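You operate a simulated robot arm through the tools that you are given. There is no shell and no other tool.

Carry out the task below with a simulated robot arm. There is one attempt and no reset: what you move stays moved.

JOB
Clamp the green holder, wax its top and open the vice again.
Fine: green pad, wax from the tin, pad back. A coat counts when it lies all over at full strength: go over it till it gets no stronger.
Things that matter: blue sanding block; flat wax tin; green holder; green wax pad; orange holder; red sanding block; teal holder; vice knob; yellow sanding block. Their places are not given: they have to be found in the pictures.

It is judged by the outcome, as a careful person would: the job done as asked, and still so three seconds after it is handed in. It fails if anything else is knocked over, pushed out of place, dropped, spilled or broken.

ROBOT AND FRAMES
A 6-joint arm with a fingered hand, fixed in place. Base frame: the origin is on the floor under the middle of its stand, x ahead of it, y to its left, z up; the work surface is at about z = 0.9. Readings come in m, degrees, newtons and seconds.
With the tool pointing down near the work surface it reaches from about 0.4 to 0.94 m from the base axis. Its first joint turns from -166.0 to 166.0 degrees. Payload 5 kg.
Tool frame: the origin (TCP) lies between the finger pads and is the grasp point; the fingertips stand 0.037 m ahead of it; z points along the fingers, y is the line along which they close. The gripper opens to 0.124 m; its body begins 0.043 m behind the TCP. The gripper is a hand of 3 fingers: y runs from the thumb to the fingers, the wrist lies at [-0.021, -0.125, -0.215] in the tool frame.
Orientation is told as [roll, pitch, yaw] about the base's x, y, z axes, in that order, counted from this pose: with the fingers straight down and the wrist toward the robot, the tool's x, y and z point along [0, 1, 0], [1, 0, 0] and [0, 0, -1] of the base frame.

CONTROLS
- The arm moves only by the tool nudge_tool. Its argument "motion" is a list of rows, each a list of 2 entries, a list of its own where there are three numbers: the turn, a rotation vector about the tool's x, y, z in units of 120 degrees (1.0 is 120 degrees), then the shift along the tool's x, y, z in units of 400 mm (1.0 is 400 mm). In form: [[[rx, ry, rz], [tx, ty, tz]], ...]. A call has 1 to 20 rows; each row is the pose to reach, as a shift and turn from the pose commanded when the call began, along the tool's axes at that moment. A call with a number of a shift or a turn outside -1 to 1 is refused whole. Each row takes 0.2 s and may step no farther than 0.05 m and 8.6 degrees from the row before; otherwise, the whole call is refused. A pose out of reach is approached as far as the arm can. The call stops where the force on the tool passes 40 N (or 10 N more than at its start, if that is more) or the arm is blocked; 0.2 s more then pass. In this call time passes only in rows, and 0.2 s behind the last. It gives the time, the measured TCP pose, the force on the tool (base axes), the opening and the grip force at its end, in the units of the frame above (readings bear some noise), with the torque about the TCP (base axes, N m) and any sound that the robot's microphone picked up.
- Cameras (640 x 400 px; columns grow to the right, rows downward): "scene" is fixed at [0.4057, -0.4898, 1.7187]; the picture's right is [0.77, -0.64, 0.00], its down [-0.47, -0.57, -0.67] and it looks along [0.43, 0.52, -0.74] (base axes); focal length 371 px, centre (320, 200). "wrist" rides on the gripper at [0.072, -0.104, -0.154] in the tool frame; the picture's right is [-0.83, 0.26, -0.49], its down [-0.51, -0.72, 0.47] and it looks along [-0.23, 0.64, 0.73] (tool axes); focal length 243 px, centre (320, 200).
- camera(camera): a new picture of that camera. It takes no simulated time.
- finger_targets(index, middle, thumb_bend, thumb_turn): sets how far each is bent, from 0 (flat) to 1 (curled in); at 0.3 the hand is open as for a grip, at 0.7 the pads meet at the TCP. One left out holds its place. A second passes; each finger stops where it meets its share of the squeeze, and holds until it gets a number again. It is the only way to open and close the hand. It gives what a move gives, with no picture; readings hold the bend of each and the force on the fingers (four entries, about 0 where the hand has none), thumb and palm. thumb_turn goes from beside the hand (0) to across from the fingers (1), as for a grip.
- point_at(camera, pixels): for up to 12 pixels [column, row] of the newest picture of that camera ("zoom" is the newest enlarged one), the place [x, y, z] in the base frame of the surface seen there, good to about 0.002 m, but the place of the scene camera against the robot may be out by one fixed shift of up to 0.012 m in any direction. It takes no simulated time.
- inspect(camera, box): a new picture of the part [left, top, right, bottom] of that camera's present view, enlarged. It takes no simulated time.
- finish_job(): hands the job in; it is judged then, once.

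Unless the task says otherwise, let go and move clear before handing in.

The tools are called after "Emit:" as a command line: name --argument value ..., lists and objects as JSON in quotes. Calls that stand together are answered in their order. nudge_tool: Moves the arm, as the interface text tells. Its arguments: {"type":"object","properties":{"motion":{"type":"array","items":{"type":"array"}}},"required":["motion"]} The other tools are called the same way: finger_targets (index, middle, thumb_bend, thumb_turn) moves the fingers one by one; camera (camera) takes a picture; point_at (camera, pixels) gives the place of the surface under pixels of a picture; inspect (camera, box) takes an enlarged picture of a part of a camera's view; finish_job () hands the job in.

At the start:

```text
time_s: 0.0
tcp_pos: [0.7271, 0.1621, 1.1957]
ee_rot: [0.1, 0.0, 0.0]
contact_force: [-0.2, 0.3, 0.2]
torque: [-0.02, 0.02, -0.02]
gripper_width: 0.1234
grip_force: 0.1
shape: jaw
bend: [0.3, 0.3, 0.3, 0.98]
finger forces: [0.0, 0.0, 0.0, 0.1, 0.0, 0.0]
```

scene: 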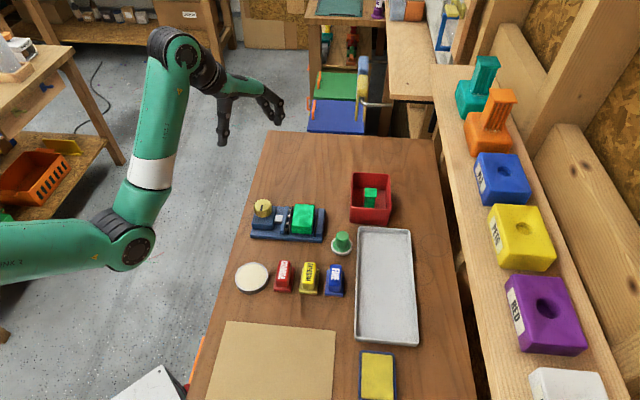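
wrist: 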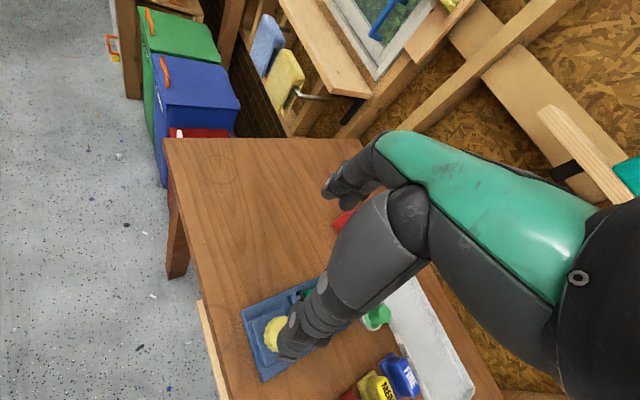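

The scene picture shows the vice with a yellow knob near (263,208), the green holder in it near (303,218), a green pad near (342,243), a wax tin near (252,277). I will look closer at the important parts.

Emit:
inspect --camera "scene" --box '[220, 160, 430, 310]'

Emit:
camera --camera "scene"

Emit:
camera --camera "wrist"

```text
2.67 times, centred on (325, 235) of scene
```

zoom: 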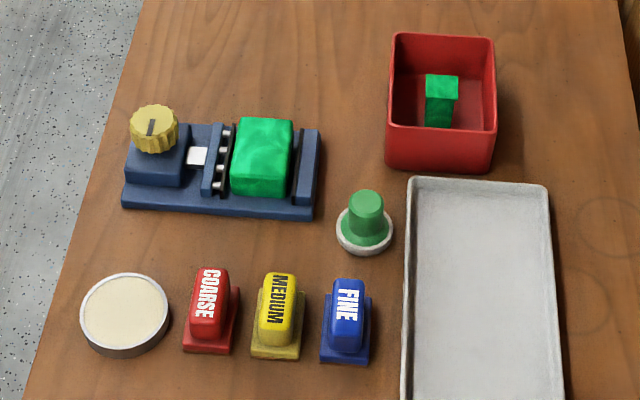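

```text
taken
```

scene: 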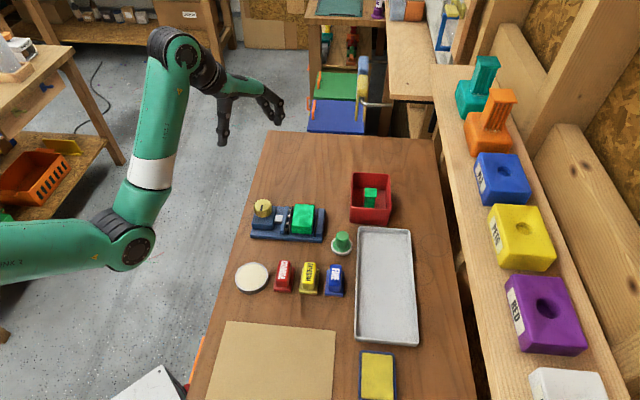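

```text
taken
```

wrist: 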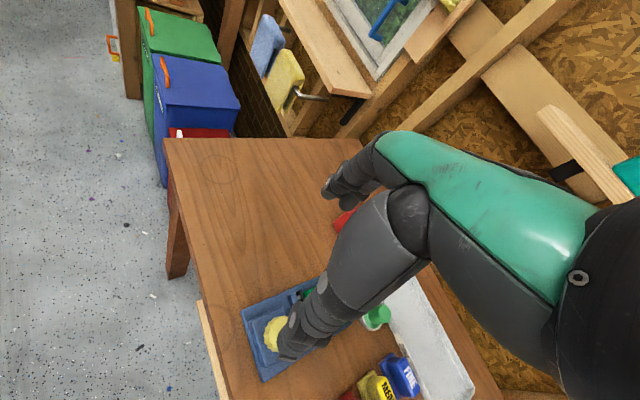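

I want finer views of the vice, pad, tin and the shelf objects, and 3D positions.

Emit:
inspect --camera "scene" --box '[240, 185, 340, 250]'

Emit:
point_at --camera "scene" --pixels '[[263, 207], [263, 200], [293, 207], [314, 207], [314, 232], [292, 232], [303, 218], [342, 236], [342, 252], [252, 277], [370, 190], [280, 219]]'

Emit:
inspect --camera "scene" --box '[440, 40, 560, 120]'

Emit:
inspect --camera "scene" --box '[340, 165, 410, 230]'

```text
6.15 times, centred on (290, 218) of scene
```

zoom: 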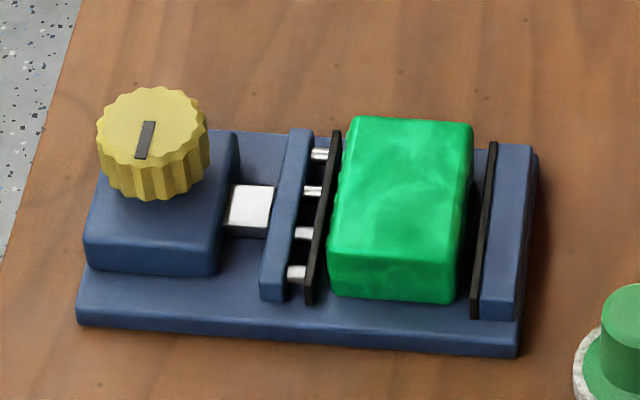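

```text
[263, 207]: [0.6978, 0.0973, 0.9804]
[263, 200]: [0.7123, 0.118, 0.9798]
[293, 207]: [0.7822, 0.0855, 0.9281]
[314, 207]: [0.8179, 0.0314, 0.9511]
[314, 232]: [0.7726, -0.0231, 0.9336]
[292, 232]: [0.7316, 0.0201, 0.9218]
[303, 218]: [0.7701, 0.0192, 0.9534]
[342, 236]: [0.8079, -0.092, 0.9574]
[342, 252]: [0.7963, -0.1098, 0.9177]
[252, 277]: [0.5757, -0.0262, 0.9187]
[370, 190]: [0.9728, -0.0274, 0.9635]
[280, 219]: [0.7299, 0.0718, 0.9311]
```

```text
5.00 times, centred on (500, 80) of scene
```

zoom: 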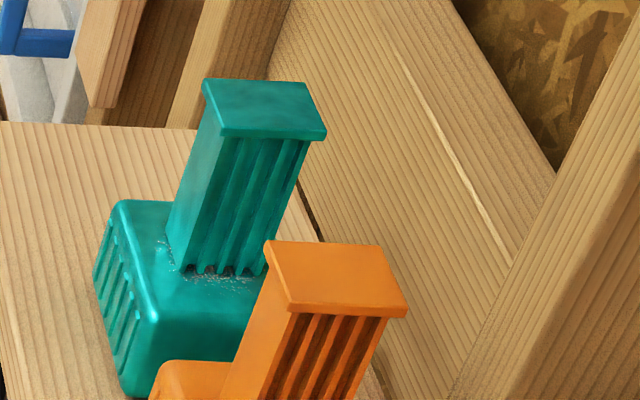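

```text
6.15 times, centred on (375, 198) of scene
```

zoom: 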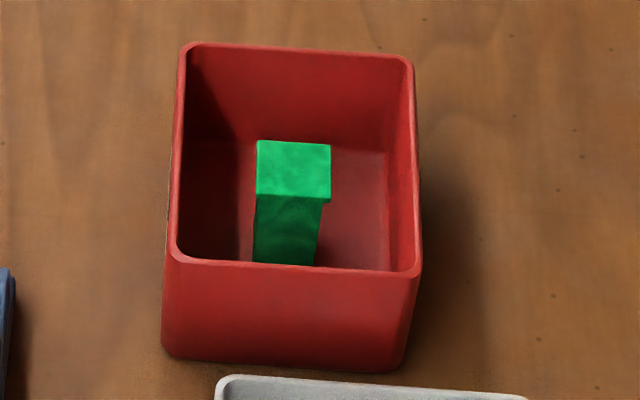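

The scene pixels put the knob (263,207) near (0.70,0.10) and the holder top (303,218) near (0.77,0.02), but the scene camera may be shifted, so I'll move the hand back and to the right to get the wrist camera over the bench for exact positions.

Emit:
nudge_tool --motion '[[[0, 0, 0], [-0.07, -0.055, 0]], [[0, 0, 0], [-0.14, -0.11, 0]], [[0, 0, 0], [-0.21, -0.165, 0]], [[0, 0, 0], [-0.28, -0.22, 0]], [[0, 0, 0], [-0.35, -0.275, 0]], [[0, 0, 0], [-0.42, -0.33, 0]], [[0, 0, 0], [-0.49, -0.385, 0]], [[0, 0, 0], [-0.56, -0.44, 0]], [[0, 0, 0], [-0.62, -0.44, 0]]]'

Emit:
camera --camera "wrist"

Emit:
camera --camera "scene"

```text
time_s: 2.0
tcp_pos: [0.5802, -0.0875, 1.1312]
ee_rot: [-0.1, -0.5, 0.0]
contact_force: [-0.2, 0.1, 0.1]
torque: [-0.01, 0.0, -0.01]
gripper_width: 0.1237
grip_force: 0.0
shape: jaw
bend: [0.3, 0.3, 0.3, 0.98]
finger forces: [0.1, 0.1, 0.0, 0.0, 0.0, 0.0]
out of reach, approached as far as the arm can: row 3, 4, 5, 6, 7, 8, 9
```

```text
taken
```

wrist: 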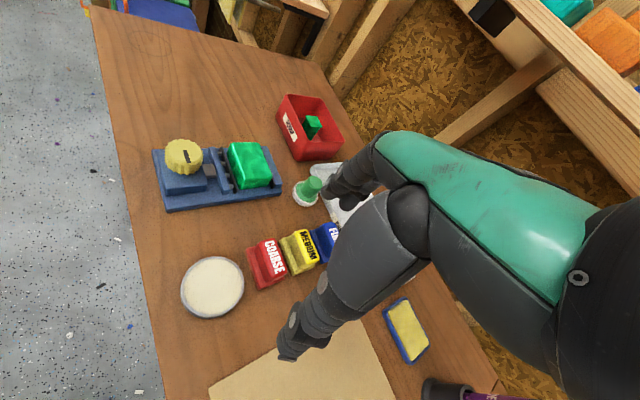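

```text
taken
```

scene: 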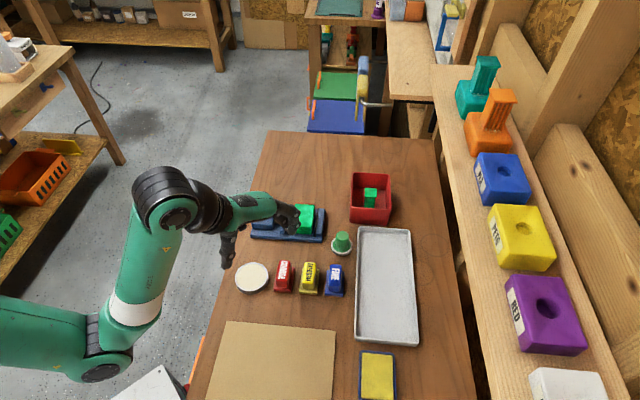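

The wrist picture now shows knob (184,155), holder (250,165), tin (212,287), pad (310,187). I'll enlarge and read the positions from it.

Emit:
inspect --camera "wrist" --box '[140, 120, 300, 220]'

Emit:
point_at --camera "wrist" --pixels '[[184, 153], [165, 205], [281, 187], [229, 145], [262, 144], [271, 178], [238, 187], [250, 162], [212, 287], [184, 287], [242, 287], [212, 260]]'

Emit:
point_at --camera "scene" --pixels '[[263, 207], [252, 277], [342, 236], [342, 252], [283, 270], [309, 270], [334, 272], [370, 190], [325, 207], [255, 236], [325, 240], [350, 175]]'

```text
4.00 times, centred on (220, 170) of wrist
```

zoom: 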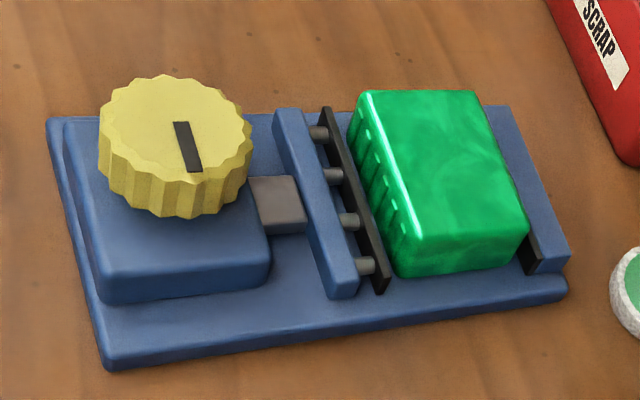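

```text
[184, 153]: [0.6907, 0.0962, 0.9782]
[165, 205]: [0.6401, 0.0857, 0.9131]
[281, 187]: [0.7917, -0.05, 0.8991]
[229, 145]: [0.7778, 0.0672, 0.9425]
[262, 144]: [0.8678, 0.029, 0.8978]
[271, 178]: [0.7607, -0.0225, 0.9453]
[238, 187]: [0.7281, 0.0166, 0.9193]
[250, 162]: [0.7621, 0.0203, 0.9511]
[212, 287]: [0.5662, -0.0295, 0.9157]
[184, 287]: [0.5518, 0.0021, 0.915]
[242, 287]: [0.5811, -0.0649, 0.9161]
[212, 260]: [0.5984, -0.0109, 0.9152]
```

```text
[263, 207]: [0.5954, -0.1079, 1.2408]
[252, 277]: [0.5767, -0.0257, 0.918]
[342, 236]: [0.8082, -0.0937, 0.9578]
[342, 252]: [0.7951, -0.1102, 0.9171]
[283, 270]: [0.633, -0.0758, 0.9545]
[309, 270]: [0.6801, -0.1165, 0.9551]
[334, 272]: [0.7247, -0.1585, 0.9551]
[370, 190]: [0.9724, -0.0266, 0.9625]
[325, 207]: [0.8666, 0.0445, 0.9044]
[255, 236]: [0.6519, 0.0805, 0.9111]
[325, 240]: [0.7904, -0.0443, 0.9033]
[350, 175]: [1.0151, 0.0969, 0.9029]
```

I'll measure the knob, vice, jaws and holder edges from an enlarged wrist view.

Emit:
inspect --camera "wrist" --box '[150, 130, 230, 180]'

Emit:
point_at --camera "zoom" --pixels '[[275, 130], [130, 120], [400, 150], [270, 40], [270, 200], [230, 270], [290, 130], [310, 210], [200, 330], [320, 370], [420, 330], [60, 200]]'

```text
8.00 times, centred on (190, 155) of wrist
```

zoom: 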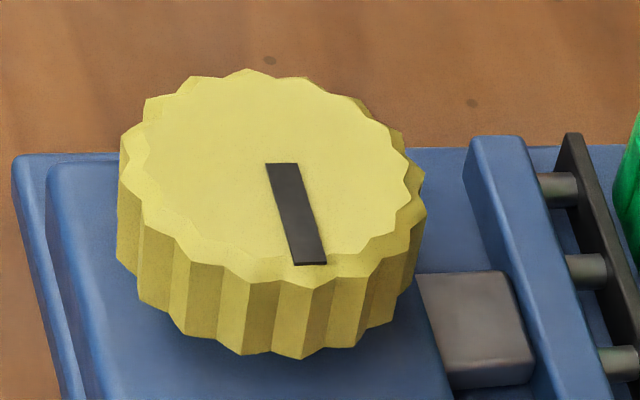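

```text
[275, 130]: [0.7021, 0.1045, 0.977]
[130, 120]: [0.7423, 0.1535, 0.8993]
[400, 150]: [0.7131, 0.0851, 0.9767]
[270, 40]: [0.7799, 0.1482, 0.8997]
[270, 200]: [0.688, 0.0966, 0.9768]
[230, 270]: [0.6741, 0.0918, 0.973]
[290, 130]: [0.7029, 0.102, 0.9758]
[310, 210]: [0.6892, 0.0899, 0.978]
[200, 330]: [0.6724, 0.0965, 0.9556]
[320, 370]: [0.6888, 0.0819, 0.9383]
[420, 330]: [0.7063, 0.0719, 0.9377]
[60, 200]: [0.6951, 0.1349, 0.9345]
```

Emit:
point_at --camera "zoom" --pixels '[[132, 145], [412, 185], [250, 78], [255, 272], [282, 164], [310, 262], [350, 95], [160, 230], [272, 172], [265, 345], [125, 240], [395, 310]]'

Emit:
inspect --camera "wrist" --box '[210, 130, 290, 200]'

```text
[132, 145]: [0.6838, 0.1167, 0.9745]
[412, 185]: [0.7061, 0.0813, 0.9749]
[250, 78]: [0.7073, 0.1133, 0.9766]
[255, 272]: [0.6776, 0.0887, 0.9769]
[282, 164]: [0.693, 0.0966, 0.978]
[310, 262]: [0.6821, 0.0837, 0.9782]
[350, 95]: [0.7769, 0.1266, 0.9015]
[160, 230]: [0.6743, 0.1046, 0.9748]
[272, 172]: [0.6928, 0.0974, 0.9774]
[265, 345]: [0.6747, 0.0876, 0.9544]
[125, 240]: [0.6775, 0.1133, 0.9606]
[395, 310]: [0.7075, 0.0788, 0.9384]
```

```text
5.71 times, centred on (250, 165) of wrist
```

zoom: 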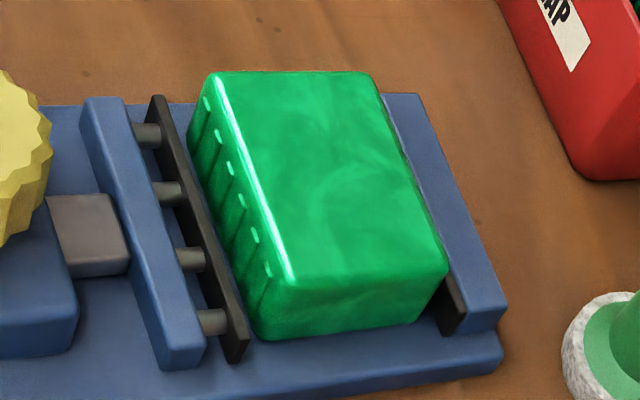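

Emit:
point_at --camera "zoom" --pixels '[[222, 80], [362, 80], [440, 262], [298, 274], [325, 175], [158, 105], [238, 345], [90, 105], [190, 355], [400, 110], [490, 320], [150, 290]]'

Emit:
inspect --camera "wrist" --box '[280, 160, 350, 215]'

```text
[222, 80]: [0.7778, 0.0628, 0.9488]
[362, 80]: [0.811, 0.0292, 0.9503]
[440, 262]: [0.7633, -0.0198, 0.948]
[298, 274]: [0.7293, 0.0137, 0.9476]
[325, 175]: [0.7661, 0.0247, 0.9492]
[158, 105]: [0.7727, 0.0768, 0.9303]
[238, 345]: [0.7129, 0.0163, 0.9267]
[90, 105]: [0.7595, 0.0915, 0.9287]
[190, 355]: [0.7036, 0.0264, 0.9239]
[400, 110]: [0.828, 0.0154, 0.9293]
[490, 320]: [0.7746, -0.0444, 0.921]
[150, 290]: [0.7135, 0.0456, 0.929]
```

```text
7.27 times, centred on (315, 188) of wrist
```

zoom: 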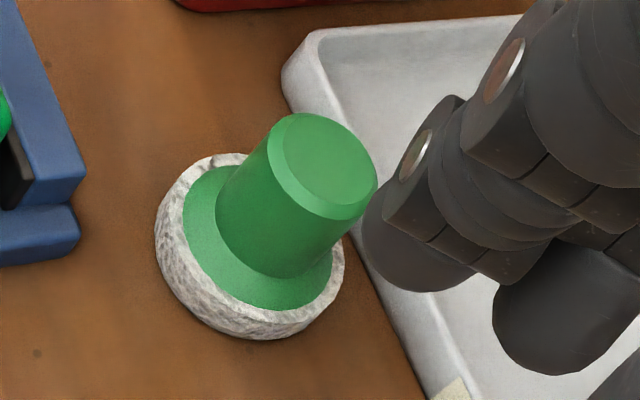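

Emit:
point_at --camera "zoom" --pixels '[[328, 165], [275, 140], [372, 190], [300, 120], [340, 212], [220, 210], [270, 270], [190, 230], [165, 235], [255, 320], [335, 270], [235, 160]]'

Emit:
inspect --camera "wrist" --box '[165, 240, 260, 330]'

Emit:
inspect --camera "scene" --box '[310, 220, 370, 265]'

```text
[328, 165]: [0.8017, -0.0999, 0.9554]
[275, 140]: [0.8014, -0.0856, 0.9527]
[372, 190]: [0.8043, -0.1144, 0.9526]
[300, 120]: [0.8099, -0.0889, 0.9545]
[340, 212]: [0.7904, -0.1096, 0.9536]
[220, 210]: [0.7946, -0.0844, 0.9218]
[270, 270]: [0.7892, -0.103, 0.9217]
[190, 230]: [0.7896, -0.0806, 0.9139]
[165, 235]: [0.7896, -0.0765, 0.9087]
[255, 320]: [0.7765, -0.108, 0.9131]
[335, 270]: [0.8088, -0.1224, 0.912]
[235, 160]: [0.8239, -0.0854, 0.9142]
```

```text
4.44 times, centred on (212, 285) of wrist
```

zoom: 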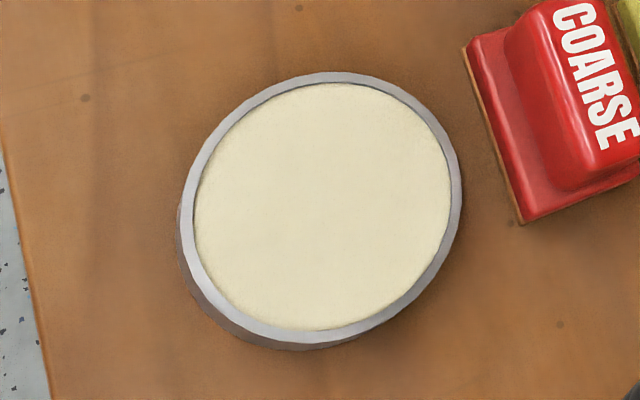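

```text
8.89 times, centred on (340, 242) of scene
```

zoom: 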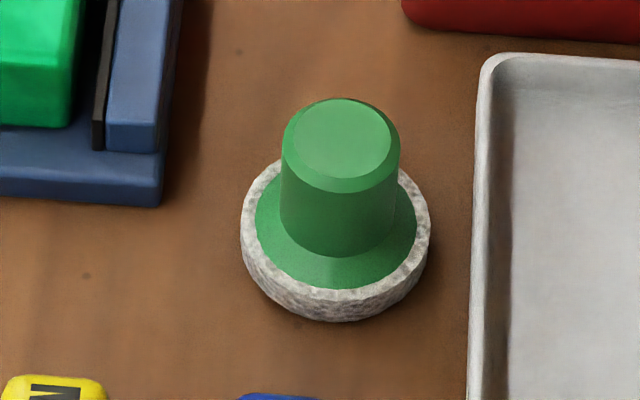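

Measured so far (wrist camera): knob centre ≈ (0.694,0.0985) top z 0.9775; holder top centre ≈ (0.770,0.0215) z 0.950 at 45°; wax pad handle ≈ (0.801,-0.0995) top 0.9555; tin ≈ (0.567,-0.030) z 0.916. I'll make a small move first to see what pose the commanded reference is now.

Emit:
nudge_tool --motion '[[[0, 0, 0], [0.05, 0.0, 0]], [[0, 0, 0], [0.1, 0.05, 0]], [[0, 0, 0], [0.15, 0.1, 0]]]'

```text
time_s: 2.8
tcp_pos: [0.623, -0.0245, 1.1299]
ee_rot: [0.0, -0.1, -0.1]
contact_force: [-0.4, 0.3, 0.6]
torque: [0.01, -0.02, 0.02]
gripper_width: 0.1238
grip_force: 0.2
shape: jaw
bend: [0.3, 0.3, 0.3, 0.98]
finger forces: [0.0, 0.0, 0.0, 0.1, 0.0, 0.0]
```

The reference is the reached pose, good. Now I move above the knob at z ≈ 1.06.

Emit:
nudge_tool --motion '[[[0, 0, 0], [0.08, 0.045, 0]], [[0, 0, 0], [0.16, 0.09, 0.04]], [[0, 0, 0], [0.24, 0.135, 0.09]], [[0, 0, 0], [0.3075, 0.1775, 0.14]], [[0, 0, 0], [0.3075, 0.1775, 0.175]]]'

Emit:
camera --camera "wrist"

Emit:
camera --camera "scene"

```text
time_s: 4.0
tcp_pos: [0.6909, 0.0971, 1.0595]
ee_rot: [-0.1, 0.0, 0.0]
contact_force: [-0.1, 0.2, -0.2]
torque: [-0.02, -0.03, 0.03]
gripper_width: 0.1239
grip_force: 0.0
shape: jaw
bend: [0.3, 0.3, 0.3, 0.98]
finger forces: [0.1, 0.0, 0.0, 0.0, 0.1, 0.0]
```

```text
taken
```

wrist: 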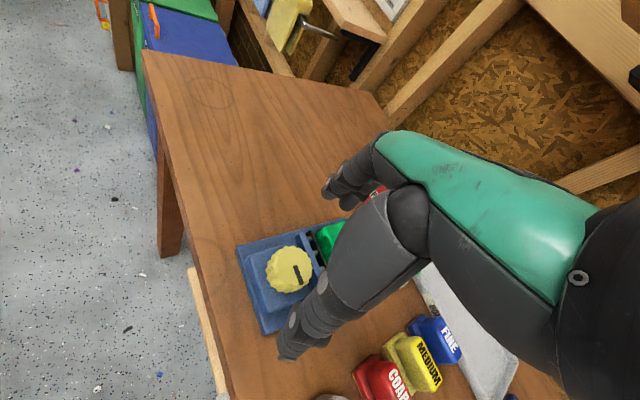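

```text
taken
```

scene: 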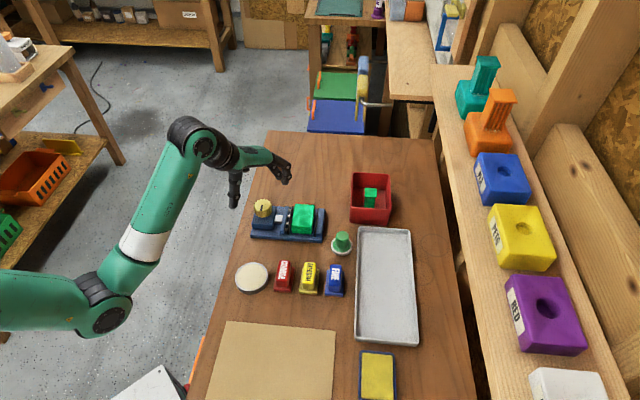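

The knob sits at (289,270) in the wrist picture, right under the TCP. I'll measure the fingers and knob once more here.

Emit:
inspect --camera "wrist" --box '[230, 150, 430, 370]'

Emit:
point_at --camera "wrist" --pixels '[[289, 270], [268, 268], [310, 266], [289, 248], [295, 290], [328, 185], [345, 203], [285, 355], [325, 340], [300, 330], [305, 268], [270, 280]]'

```text
1.82 times, centred on (330, 260) of wrist
```

zoom: 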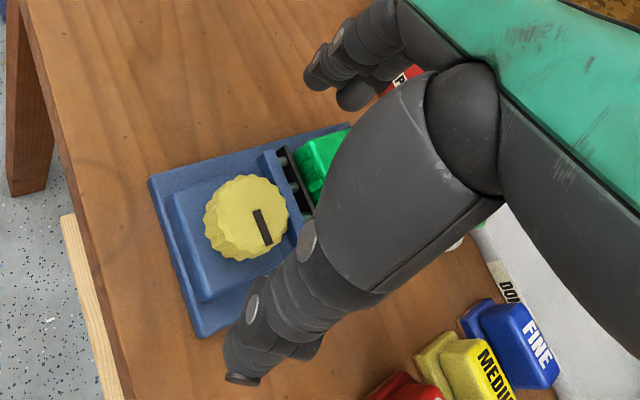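

```text
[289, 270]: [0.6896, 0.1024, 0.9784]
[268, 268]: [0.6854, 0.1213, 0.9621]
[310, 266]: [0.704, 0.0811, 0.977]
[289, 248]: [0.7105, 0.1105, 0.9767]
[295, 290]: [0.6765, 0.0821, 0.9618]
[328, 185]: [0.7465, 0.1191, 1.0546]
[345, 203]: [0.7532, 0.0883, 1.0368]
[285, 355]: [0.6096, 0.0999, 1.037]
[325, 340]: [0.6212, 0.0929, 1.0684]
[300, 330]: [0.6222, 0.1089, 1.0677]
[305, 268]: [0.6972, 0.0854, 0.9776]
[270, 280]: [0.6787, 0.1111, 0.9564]
```

Alignment is good. Before gripping I'll test in the air how far the hand can swing about the vertical: first 60° counter-clockwise (seen from above).

Emit:
nudge_tool --motion '[[[0, 0, -0.07], [0, 0, 0]], [[0, 0, -0.14], [0, 0, 0]], [[0, 0, -0.21], [0, 0, 0]], [[0, 0, -0.28], [0, 0, 0]], [[0, 0, -0.35], [0, 0, 0]], [[0, 0, -0.42], [0, 0, 0]], [[0, 0, -0.49], [0, 0, 0]], [[0, 0, -0.56], [0, 0, 0]], [[0, 0, -0.63], [0, 0, 0]]]'

Emit:
camera --camera "scene"

Emit:
camera --camera "wrist"

```text
time_s: 6.0
tcp_pos: [0.6941, 0.0994, 1.06]
ee_rot: [0.0, 0.0, 75.8]
contact_force: [0.7, -0.1, 0.0]
torque: [-0.01, -0.04, 0.03]
gripper_width: 0.1236
grip_force: 0.0
shape: jaw
bend: [0.3, 0.3, 0.3, 0.98]
finger forces: [0.0, 0.0, 0.0, 0.0, 0.0, 0.0]
```

```text
taken
```

scene: 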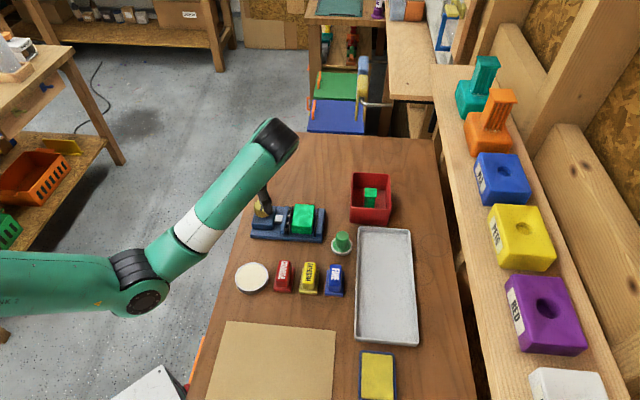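

```text
taken
```

wrist: 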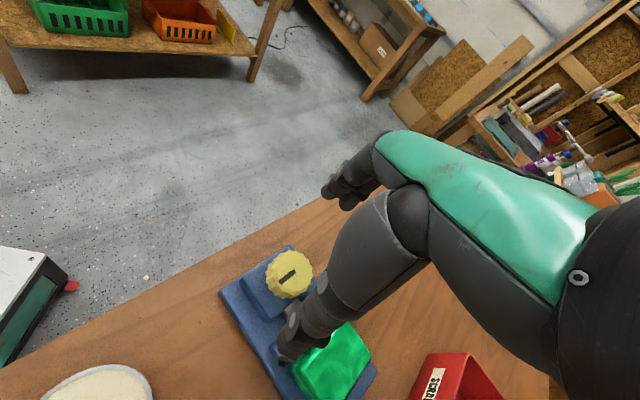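

Swinging to yaw +76° works. Now I test the other direction (clockwise).

Emit:
nudge_tool --motion '[[[0, 0, 0.07], [0, 0, 0]], [[0, 0, 0.14], [0, 0, 0]], [[0, 0, 0.21], [0, 0, 0]], [[0, 0, 0.28], [0, 0, 0]], [[0, 0, 0.35], [0, 0, 0]], [[0, 0, 0.42], [0, 0, 0]], [[0, 0, 0.49], [0, 0, 0]], [[0, 0, 0.56], [0, 0, 0]], [[0, 0, 0.63], [0, 0, 0]], [[0, 0, 0.7], [0, 0, 0]], [[0, 0, 0.77], [0, 0, 0]], [[0, 0, 0.84], [0, 0, 0]], [[0, 0, 0.91], [0, 0, 0]], [[0, 0, 0.98], [0, 0, 0]]]'

Emit:
nudge_tool --motion '[[[0, 0, 0.07], [0, 0, 0]], [[0, 0, 0.14], [0, 0, 0]], [[0, 0, 0.21], [0, 0, 0]], [[0, 0, 0.28], [0, 0, 0]], [[0, 0, 0.35], [0, 0, 0]]]'

Emit:
camera --camera "scene"

Emit:
camera --camera "wrist"

```text
time_s: 9.0
tcp_pos: [0.693, 0.0984, 1.0598]
ee_rot: [0.0, 0.0, -42.1]
contact_force: [-0.7, -0.6, -0.5]
torque: [0.0, 0.0, 0.0]
gripper_width: 0.1238
grip_force: 0.1
shape: jaw
bend: [0.3, 0.3, 0.3, 0.98]
finger forces: [0.0, 0.0, 0.0, 0.0, 0.0, 0.0]
```

```text
time_s: 10.2
tcp_pos: [0.7389, 0.0894, 1.0184]
ee_rot: [0.2, -0.1, -84.0]
contact_force: [-0.2, 0.5, 0.0]
torque: [-0.02, -0.02, -0.02]
gripper_width: 0.1239
grip_force: 0.1
shape: jaw
bend: [0.3, 0.3, 0.3, 0.98]
finger forces: [0.0, 0.0, 0.0, 0.0, 0.1, 0.1]
out of reach, approached as far as the arm can: row 3, 4, 5
```

```text
taken
```

scene: 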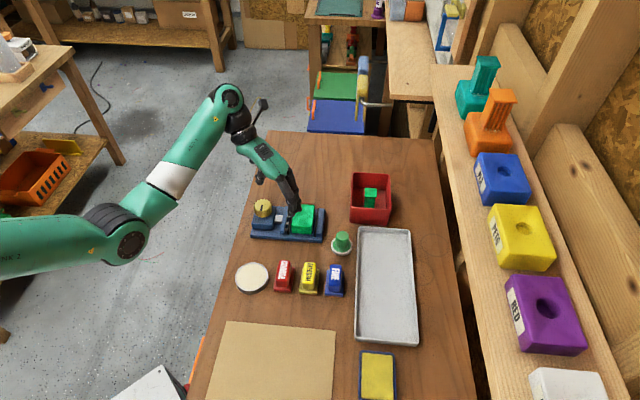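

```text
taken
```

wrist: 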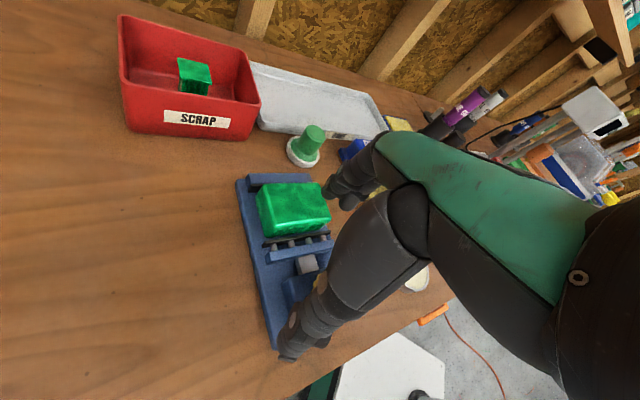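

Beyond about yaw −58° the pose drifts (out of reach), so I'll stay between −55° and +90°. From this view I'll refine the holder and pad positions, since both are clearly visible.

Emit:
inspect --camera "wrist" --box '[230, 120, 350, 280]'

Emit:
point_at --camera "wrist" --pixels '[[258, 188], [318, 186], [328, 213], [270, 234], [292, 208], [315, 136], [300, 133], [328, 136], [314, 127], [316, 145], [265, 247], [325, 240]]'

```text
2.50 times, centred on (290, 200) of wrist
```

zoom: 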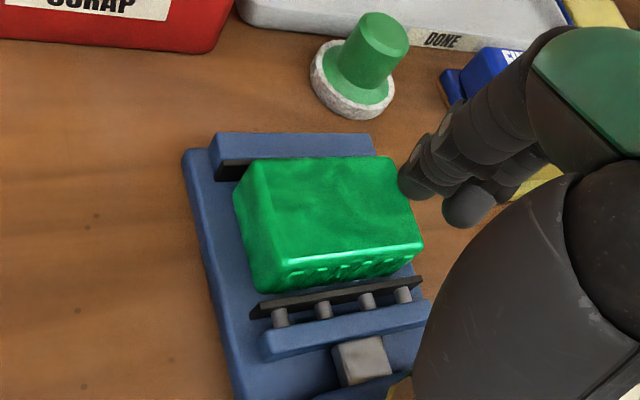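

```text
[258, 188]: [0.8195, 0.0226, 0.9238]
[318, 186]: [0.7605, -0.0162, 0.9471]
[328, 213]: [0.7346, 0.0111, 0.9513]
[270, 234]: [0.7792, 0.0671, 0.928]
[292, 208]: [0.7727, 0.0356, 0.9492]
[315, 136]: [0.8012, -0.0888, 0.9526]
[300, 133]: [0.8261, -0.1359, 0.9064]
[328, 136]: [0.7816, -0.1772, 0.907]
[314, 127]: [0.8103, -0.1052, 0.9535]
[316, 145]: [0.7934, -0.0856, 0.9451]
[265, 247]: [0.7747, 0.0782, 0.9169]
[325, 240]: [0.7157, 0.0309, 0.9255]
```

Now I go back above the knob while swinging counter-clockwise, to a yaw near +70° as the start for a clockwise turn.

Emit:
nudge_tool --motion '[[[0, 0, -0.07], [-0.02, -0.007, -0.03]], [[0, 0, -0.14], [-0.05, -0.017, -0.06]], [[0, 0, -0.21], [-0.08, -0.026, -0.09]], [[0, 0, -0.28], [-0.1095, -0.0345, -0.105]], [[0, 0, -0.35], [-0.1095, -0.0345, -0.105]], [[0, 0, -0.42], [-0.1095, -0.0345, -0.105]], [[0, 0, -0.49], [-0.1095, -0.0345, -0.105]], [[0, 0, -0.56], [-0.1095, -0.0345, -0.105]], [[0, 0, -0.63], [-0.1095, -0.0345, -0.105]], [[0, 0, -0.7], [-0.1095, -0.0345, -0.105]], [[0, 0, -0.77], [-0.1095, -0.0345, -0.105]], [[0, 0, -0.84], [-0.1095, -0.0345, -0.105]], [[0, 0, -0.91], [-0.1095, -0.0345, -0.105]], [[0, 0, -0.98], [-0.1095, -0.0345, -0.105]]]'

Emit:
nudge_tool --motion '[[[0, 0, -0.07], [0, 0, 0]], [[0, 0, -0.14], [0, 0, 0]], [[0, 0, -0.21], [0, 0, 0]], [[0, 0, -0.28], [0, 0, 0]]]'

Emit:
camera --camera "wrist"

```text
time_s: 13.2
tcp_pos: [0.6945, 0.0975, 1.0601]
ee_rot: [-0.1, 0.1, 33.8]
contact_force: [0.2, 0.5, -0.2]
torque: [0.01, -0.01, 0.02]
gripper_width: 0.1237
grip_force: 0.1
shape: jaw
bend: [0.3, 0.3, 0.3, 0.98]
finger forces: [0.0, 0.0, 0.0, 0.1, 0.0, 0.1]
```

```text
time_s: 14.2
tcp_pos: [0.6929, 0.0965, 1.0599]
ee_rot: [0.0, 0.1, 67.3]
contact_force: [0.4, -0.1, 0.9]
torque: [0.02, 0.02, 0.01]
gripper_width: 0.1238
grip_force: 0.0
shape: jaw
bend: [0.3, 0.3, 0.3, 0.98]
finger forces: [0.0, 0.0, 0.0, 0.0, 0.0, 0.0]
```

```text
taken
```

wrist: 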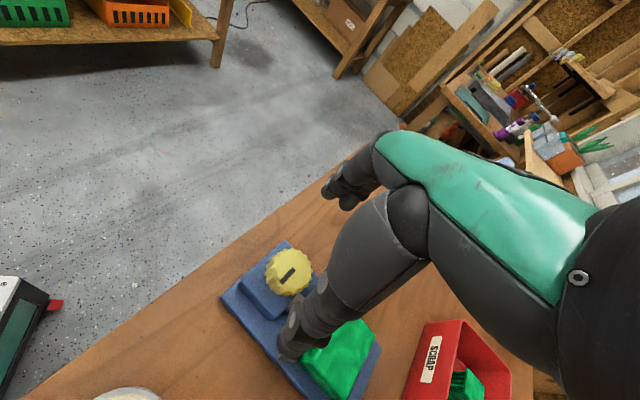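

I'll check the knob centre precisely from here before lowering.

Emit:
inspect --camera "wrist" --box '[255, 240, 325, 305]'

```text
6.15 times, centred on (290, 272) of wrist
```

zoom: 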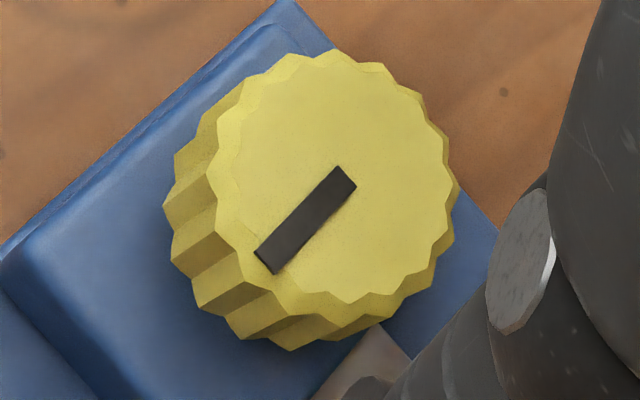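

Emit:
point_at --camera "zoom" --pixels '[[225, 145], [450, 190], [335, 55], [345, 295], [345, 175], [265, 260], [405, 95], [255, 255], [250, 90], [425, 265], [290, 340], [185, 250]]'

```text
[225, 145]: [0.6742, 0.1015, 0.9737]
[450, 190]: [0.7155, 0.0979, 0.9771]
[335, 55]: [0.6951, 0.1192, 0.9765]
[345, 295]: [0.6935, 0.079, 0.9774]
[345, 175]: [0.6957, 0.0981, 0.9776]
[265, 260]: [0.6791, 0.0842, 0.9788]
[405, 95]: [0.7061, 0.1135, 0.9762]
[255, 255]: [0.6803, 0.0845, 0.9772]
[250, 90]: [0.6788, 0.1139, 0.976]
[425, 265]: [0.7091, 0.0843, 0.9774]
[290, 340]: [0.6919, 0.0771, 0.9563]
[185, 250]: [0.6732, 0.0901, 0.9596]
```

Knob centre is (0.694, 0.099), radius 0.021. I lower the open hand around it to TCP z ≈ 0.985.

Emit:
nudge_tool --motion '[[[0, 0, 0], [0, 0.004, 0.06]], [[0, 0, 0], [0, 0.004, 0.11]], [[0, 0, 0], [0, 0.004, 0.155]], [[0, 0, 0], [0, 0.004, 0.1875]]]'

Emit:
camera --camera "wrist"

Emit:
inspect --camera "scene" --box '[200, 100, 360, 260]'

```text
time_s: 15.2
tcp_pos: [0.6937, 0.0977, 0.9848]
ee_rot: [0.0, 0.0, 67.2]
contact_force: [-0.3, 0.4, -0.1]
torque: [0.02, -0.01, 0.03]
gripper_width: 0.1239
grip_force: 0.0
shape: jaw
bend: [0.3, 0.3, 0.3, 0.98]
finger forces: [0.0, 0.0, 0.0, 0.0, 0.0, 0.0]
```

```text
taken
```

wrist: 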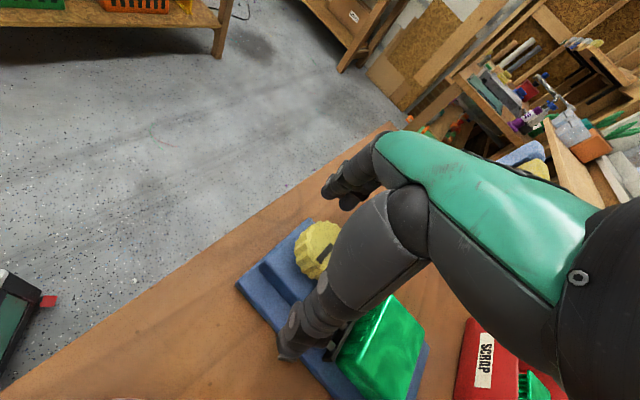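

```text
2.50 times, centred on (280, 180) of scene
```

zoom: 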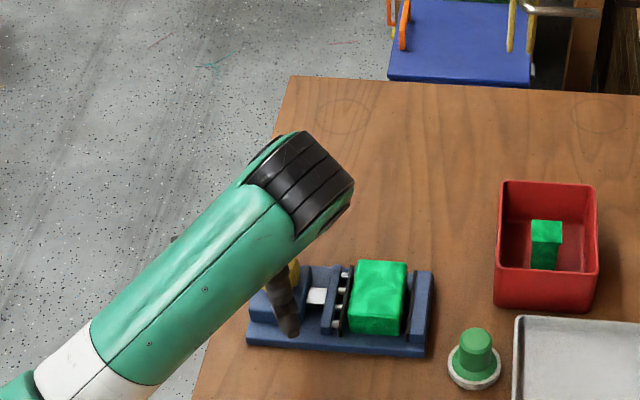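

The knob is between thumb and fingers. I close gently.

Emit:
finger_targets --index 0.6 --middle 0.6 --thumb_bend 0.6

Emit:
camera --camera "wrist"

```text
time_s: 16.2
tcp_pos: [0.6943, 0.0966, 0.9838]
ee_rot: [0.0, 0.1, 67.2]
contact_force: [0.6, 1.8, -2.0]
torque: [0.07, -0.04, 0.03]
gripper_width: 0.0462
grip_force: 3.5
shape: fingers
bend: [0.57, 0.58, 0.57, 0.97]
finger forces: [2.9, 1.9, 0.0, 0.0, 3.3, 0.0]
```

```text
taken
```

wrist: 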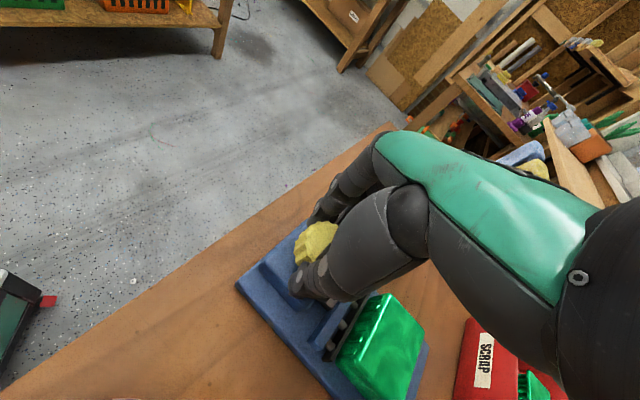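

All three fingers touch the knob at bend ≈ 0.57; I squeeze a bit firmer and then try a small clockwise turn.

Emit:
finger_targets --index 0.7 --middle 0.7 --thumb_bend 0.7

Emit:
nudge_tool --motion '[[[0, 0, 0.035], [0, 0, 0]], [[0, 0, 0.07], [0, 0, 0]], [[0, 0, 0.105], [0, 0, 0]], [[0, 0, 0.14], [0, 0, 0]], [[0, 0, 0.175], [0, 0, 0]]]'

Emit:
inspect --camera "scene" --box '[240, 185, 340, 250]'

Emit:
camera --camera "wrist"

```text
time_s: 17.2
tcp_pos: [0.694, 0.0987, 0.9841]
ee_rot: [-0.1, 0.0, 67.1]
contact_force: [6.7, 10.8, -1.4]
torque: [0.39, -0.3, 0.17]
gripper_width: 0.0437
grip_force: 19.1
shape: fingers
bend: [0.58, 0.62, 0.6, 0.97]
finger forces: [12.6, 11.4, 0.1, 0.1, 13.7, 0.1]
```

```text
time_s: 18.4
tcp_pos: [0.6957, 0.0993, 0.9834]
ee_rot: [-0.1, -0.1, 46.0]
contact_force: [4.5, 4.8, 3.7]
torque: [0.19, -0.19, 0.21]
gripper_width: 0.0436
grip_force: 18.5
shape: fingers
bend: [0.59, 0.62, 0.6, 0.97]
finger forces: [11.8, 10.2, 0.0, 0.0, 15.6, 0.1]
```

```text
6.15 times, centred on (290, 218) of scene
```

zoom: 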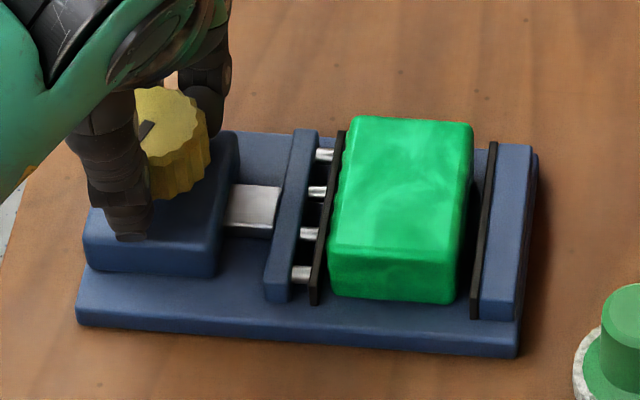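

```text
taken
```

wrist: 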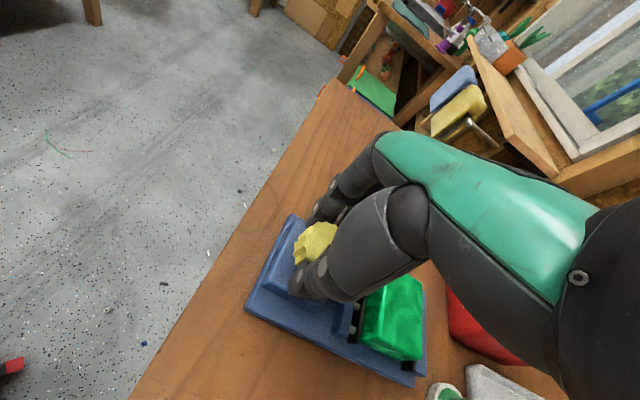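

Clockwise closes the jaw (about 2 mm for 21°). I continue clockwise with the grip held.

Emit:
nudge_tool --motion '[[[0, 0, 0.04], [0, 0, 0]], [[0, 0, 0.08], [0, 0, 0]], [[0, 0, 0.12], [0, 0, 0]], [[0, 0, 0.16], [0, 0, 0]], [[0, 0, 0.2], [0, 0, 0]], [[0, 0, 0.24], [0, 0, 0]], [[0, 0, 0.28], [0, 0, 0]], [[0, 0, 0.32], [0, 0, 0]], [[0, 0, 0.36], [0, 0, 0]], [[0, 0, 0.4], [0, 0, 0]], [[0, 0, 0.44], [0, 0, 0]], [[0, 0, 0.48], [0, 0, 0]], [[0, 0, 0.52], [0, 0, 0]], [[0, 0, 0.56], [0, 0, 0]], [[0, 0, 0.6], [0, 0, 0]], [[0, 0, 0.64], [0, 0, 0]], [[0, 0, 0.68], [0, 0, 0]], [[0, 0, 0.72], [0, 0, 0]]]'

Emit:
inspect --camera "scene" --box '[240, 185, 340, 250]'

Emit:
camera --camera "wrist"

```text
time_s: 22.2
tcp_pos: [0.6965, 0.098, 0.9831]
ee_rot: [0.1, 0.0, -40.3]
contact_force: [13.5, -8.9, 5.3]
torque: [-0.4, -0.5, 0.27]
gripper_width: 0.0436
grip_force: 20.3
shape: fingers
bend: [0.58, 0.61, 0.61, 0.98]
finger forces: [16.1, 12.7, 0.0, 0.0, 12.6, 0.0]
```

```text
6.15 times, centred on (290, 218) of scene
```

zoom: 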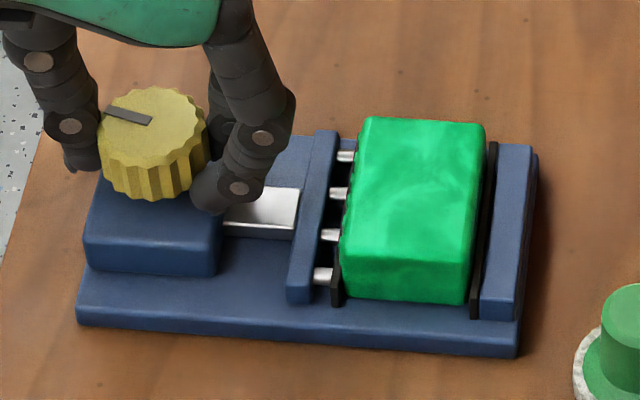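

```text
taken
```

wrist: 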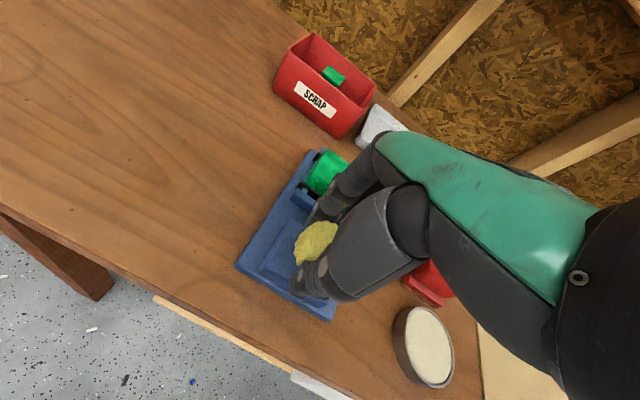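

The jaw (black pad at x≈335) now pushes the holder, with a small gap left at the fixed jaw (x≈480-490). I turn a little further to yaw ≈ −52°, then re-grip.

Emit:
nudge_tool --motion '[[[0, 0, 0.035], [0, 0, 0]], [[0, 0, 0.07], [0, 0, 0]], [[0, 0, 0.095], [0, 0, 0]]]'

Emit:
inspect --camera "scene" --box '[240, 185, 340, 250]'

```text
time_s: 23.0
tcp_pos: [0.6954, 0.0987, 0.9838]
ee_rot: [0.0, 0.0, -51.7]
contact_force: [11.3, -11.6, 5.3]
torque: [-0.52, -0.43, 0.26]
gripper_width: 0.0436
grip_force: 21.7
shape: fingers
bend: [0.58, 0.61, 0.61, 0.98]
finger forces: [15.7, 13.2, 0.0, 0.1, 13.1, 0.0]
```

```text
6.15 times, centred on (290, 218) of scene
```

zoom: 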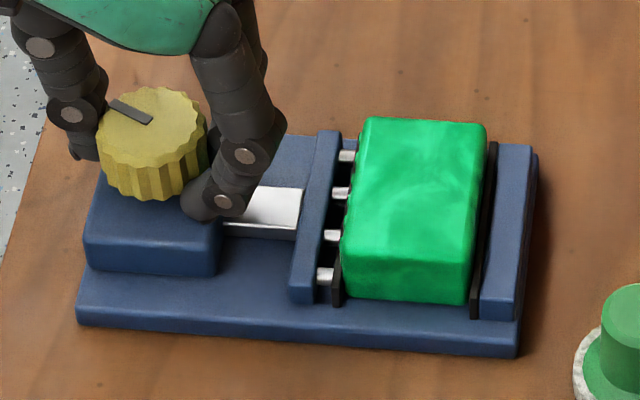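

Now I open the fingers just enough to clear the knob and swing back counter-clockwise.

Emit:
finger_targets --index 0.4 --middle 0.4 --thumb_bend 0.4

Emit:
inspect --camera "scene" --box '[240, 185, 340, 250]'

```text
time_s: 24.0
tcp_pos: [0.6948, 0.0994, 0.9842]
ee_rot: [0.0, 0.0, -51.6]
contact_force: [0.1, 0.2, 0.2]
torque: [0.01, 0.0, -0.03]
gripper_width: 0.0981
grip_force: 0.1
shape: fingers
bend: [0.4, 0.4, 0.4, 0.98]
finger forces: [0.0, 0.0, 0.1, 0.0, 0.0, 0.1]
```

```text
6.15 times, centred on (290, 218) of scene
```

zoom: 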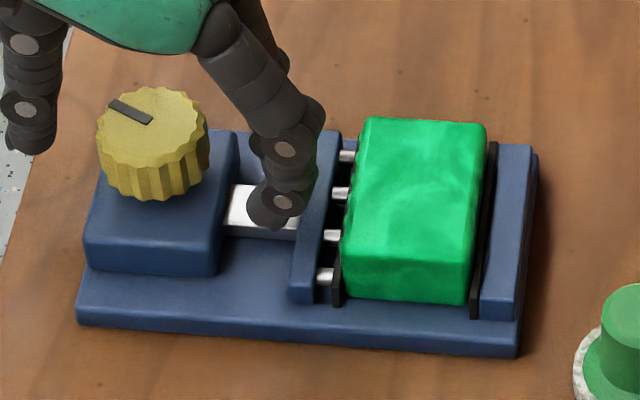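

The fingers are clear of the knob. I rise 4 cm, swing 118° counter-clockwise and come down again.

Emit:
nudge_tool --motion '[[[0, 0, 0], [0, 0, -0.06]], [[0, 0, -0.06], [0, 0, -0.1]], [[0, 0, -0.13], [0, 0, -0.1]], [[0, 0, -0.2], [0, 0, -0.1]], [[0, 0, -0.27], [0, 0, -0.1]], [[0, 0, -0.34], [0, 0, -0.1]], [[0, 0, -0.41], [0, 0, -0.1]], [[0, 0, -0.48], [0, 0, -0.1]], [[0, 0, -0.55], [0, 0, -0.1]], [[0, 0, -0.62], [0, 0, -0.1]], [[0, 0, -0.69], [0, 0, -0.1]], [[0, 0, -0.76], [0, 0, -0.1]], [[0, 0, -0.83], [0, 0, -0.1]], [[0, 0, -0.9], [0, 0, -0.1]], [[0, 0, -0.97], [0, 0, -0.1]], [[0, 0, -0.98], [0, 0, -0.06]], [[0, 0, -0.98], [0, 0, 0.0]]]'

Emit:
finger_targets --index 0.7 --middle 0.7 --thumb_bend 0.7

Emit:
inspect --camera "scene" --box '[240, 185, 340, 250]'

```text
time_s: 27.6
tcp_pos: [0.695, 0.0983, 0.9834]
ee_rot: [0.1, 0.0, 66.1]
contact_force: [0.6, -0.2, 0.9]
torque: [-0.02, 0.02, -0.01]
gripper_width: 0.0982
grip_force: 0.0
shape: fingers
bend: [0.4, 0.4, 0.4, 0.98]
finger forces: [0.0, 0.1, 0.1, 0.1, 0.0, 0.0]
```

```text
time_s: 28.6
tcp_pos: [0.6943, 0.0982, 0.9845]
ee_rot: [0.0, 0.0, 66.0]
contact_force: [7.4, 7.9, -1.4]
torque: [0.29, -0.32, 0.14]
gripper_width: 0.0444
grip_force: 18.7
shape: fingers
bend: [0.59, 0.62, 0.59, 0.97]
finger forces: [11.6, 11.1, 0.0, 0.0, 15.1, 0.1]
```

```text
6.15 times, centred on (290, 218) of scene
```

zoom: 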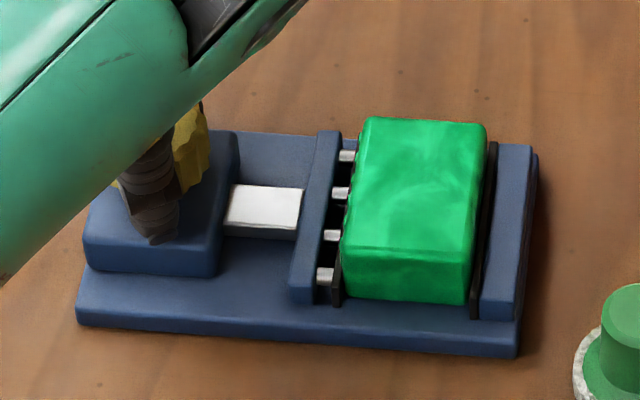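

Gripped again. I turn clockwise 40° and check the jaw.

Emit:
nudge_tool --motion '[[[0, 0, 0.035], [0, 0, 0]], [[0, 0, 0.07], [0, 0, 0]], [[0, 0, 0.105], [0, 0, 0]], [[0, 0, 0.14], [0, 0, 0]], [[0, 0, 0.175], [0, 0, 0]], [[0, 0, 0.21], [0, 0, 0]], [[0, 0, 0.245], [0, 0, 0]], [[0, 0, 0.28], [0, 0, 0]], [[0, 0, 0.315], [0, 0, 0]], [[0, 0, 0.35], [0, 0, 0]]]'

Emit:
inspect --camera "scene" --box '[240, 185, 340, 250]'

```text
time_s: 30.8
tcp_pos: [0.6956, 0.0973, 0.9845]
ee_rot: [-0.1, -0.2, 23.8]
contact_force: [8.2, 7.0, 1.1]
torque: [0.28, -0.39, 0.44]
gripper_width: 0.0447
grip_force: 20.6
shape: fingers
bend: [0.59, 0.62, 0.59, 0.98]
finger forces: [13.9, 11.9, 0.1, 0.0, 15.3, 0.0]
```

```text
6.15 times, centred on (290, 218) of scene
```

zoom: 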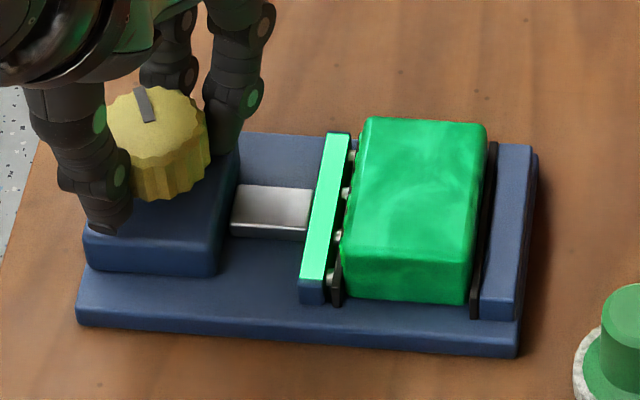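

The moving jaw's top has turned bright green and the spring pins are half compressed: this looks like the "clamped" indication. I release the knob and check that it stays.

Emit:
finger_targets --index 0.35 --middle 0.35 --thumb_bend 0.35

Emit:
inspect --camera "scene" --box '[240, 185, 340, 250]'

```text
time_s: 31.8
tcp_pos: [0.6958, 0.0983, 0.9841]
ee_rot: [0.0, 0.0, 23.9]
contact_force: [0.9, 0.1, 0.7]
torque: [0.04, -0.04, 0.02]
gripper_width: 0.1132
grip_force: 0.0
shape: fingers
bend: [0.35, 0.35, 0.35, 0.98]
finger forces: [0.0, 0.0, 0.1, 0.0, 0.0, 0.0]
```

```text
6.15 times, centred on (290, 218) of scene
```

zoom: 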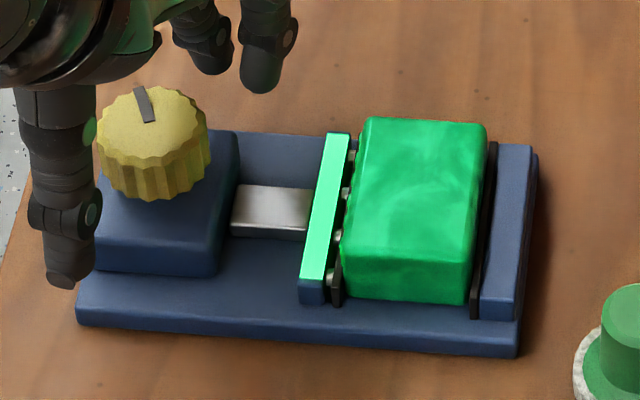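

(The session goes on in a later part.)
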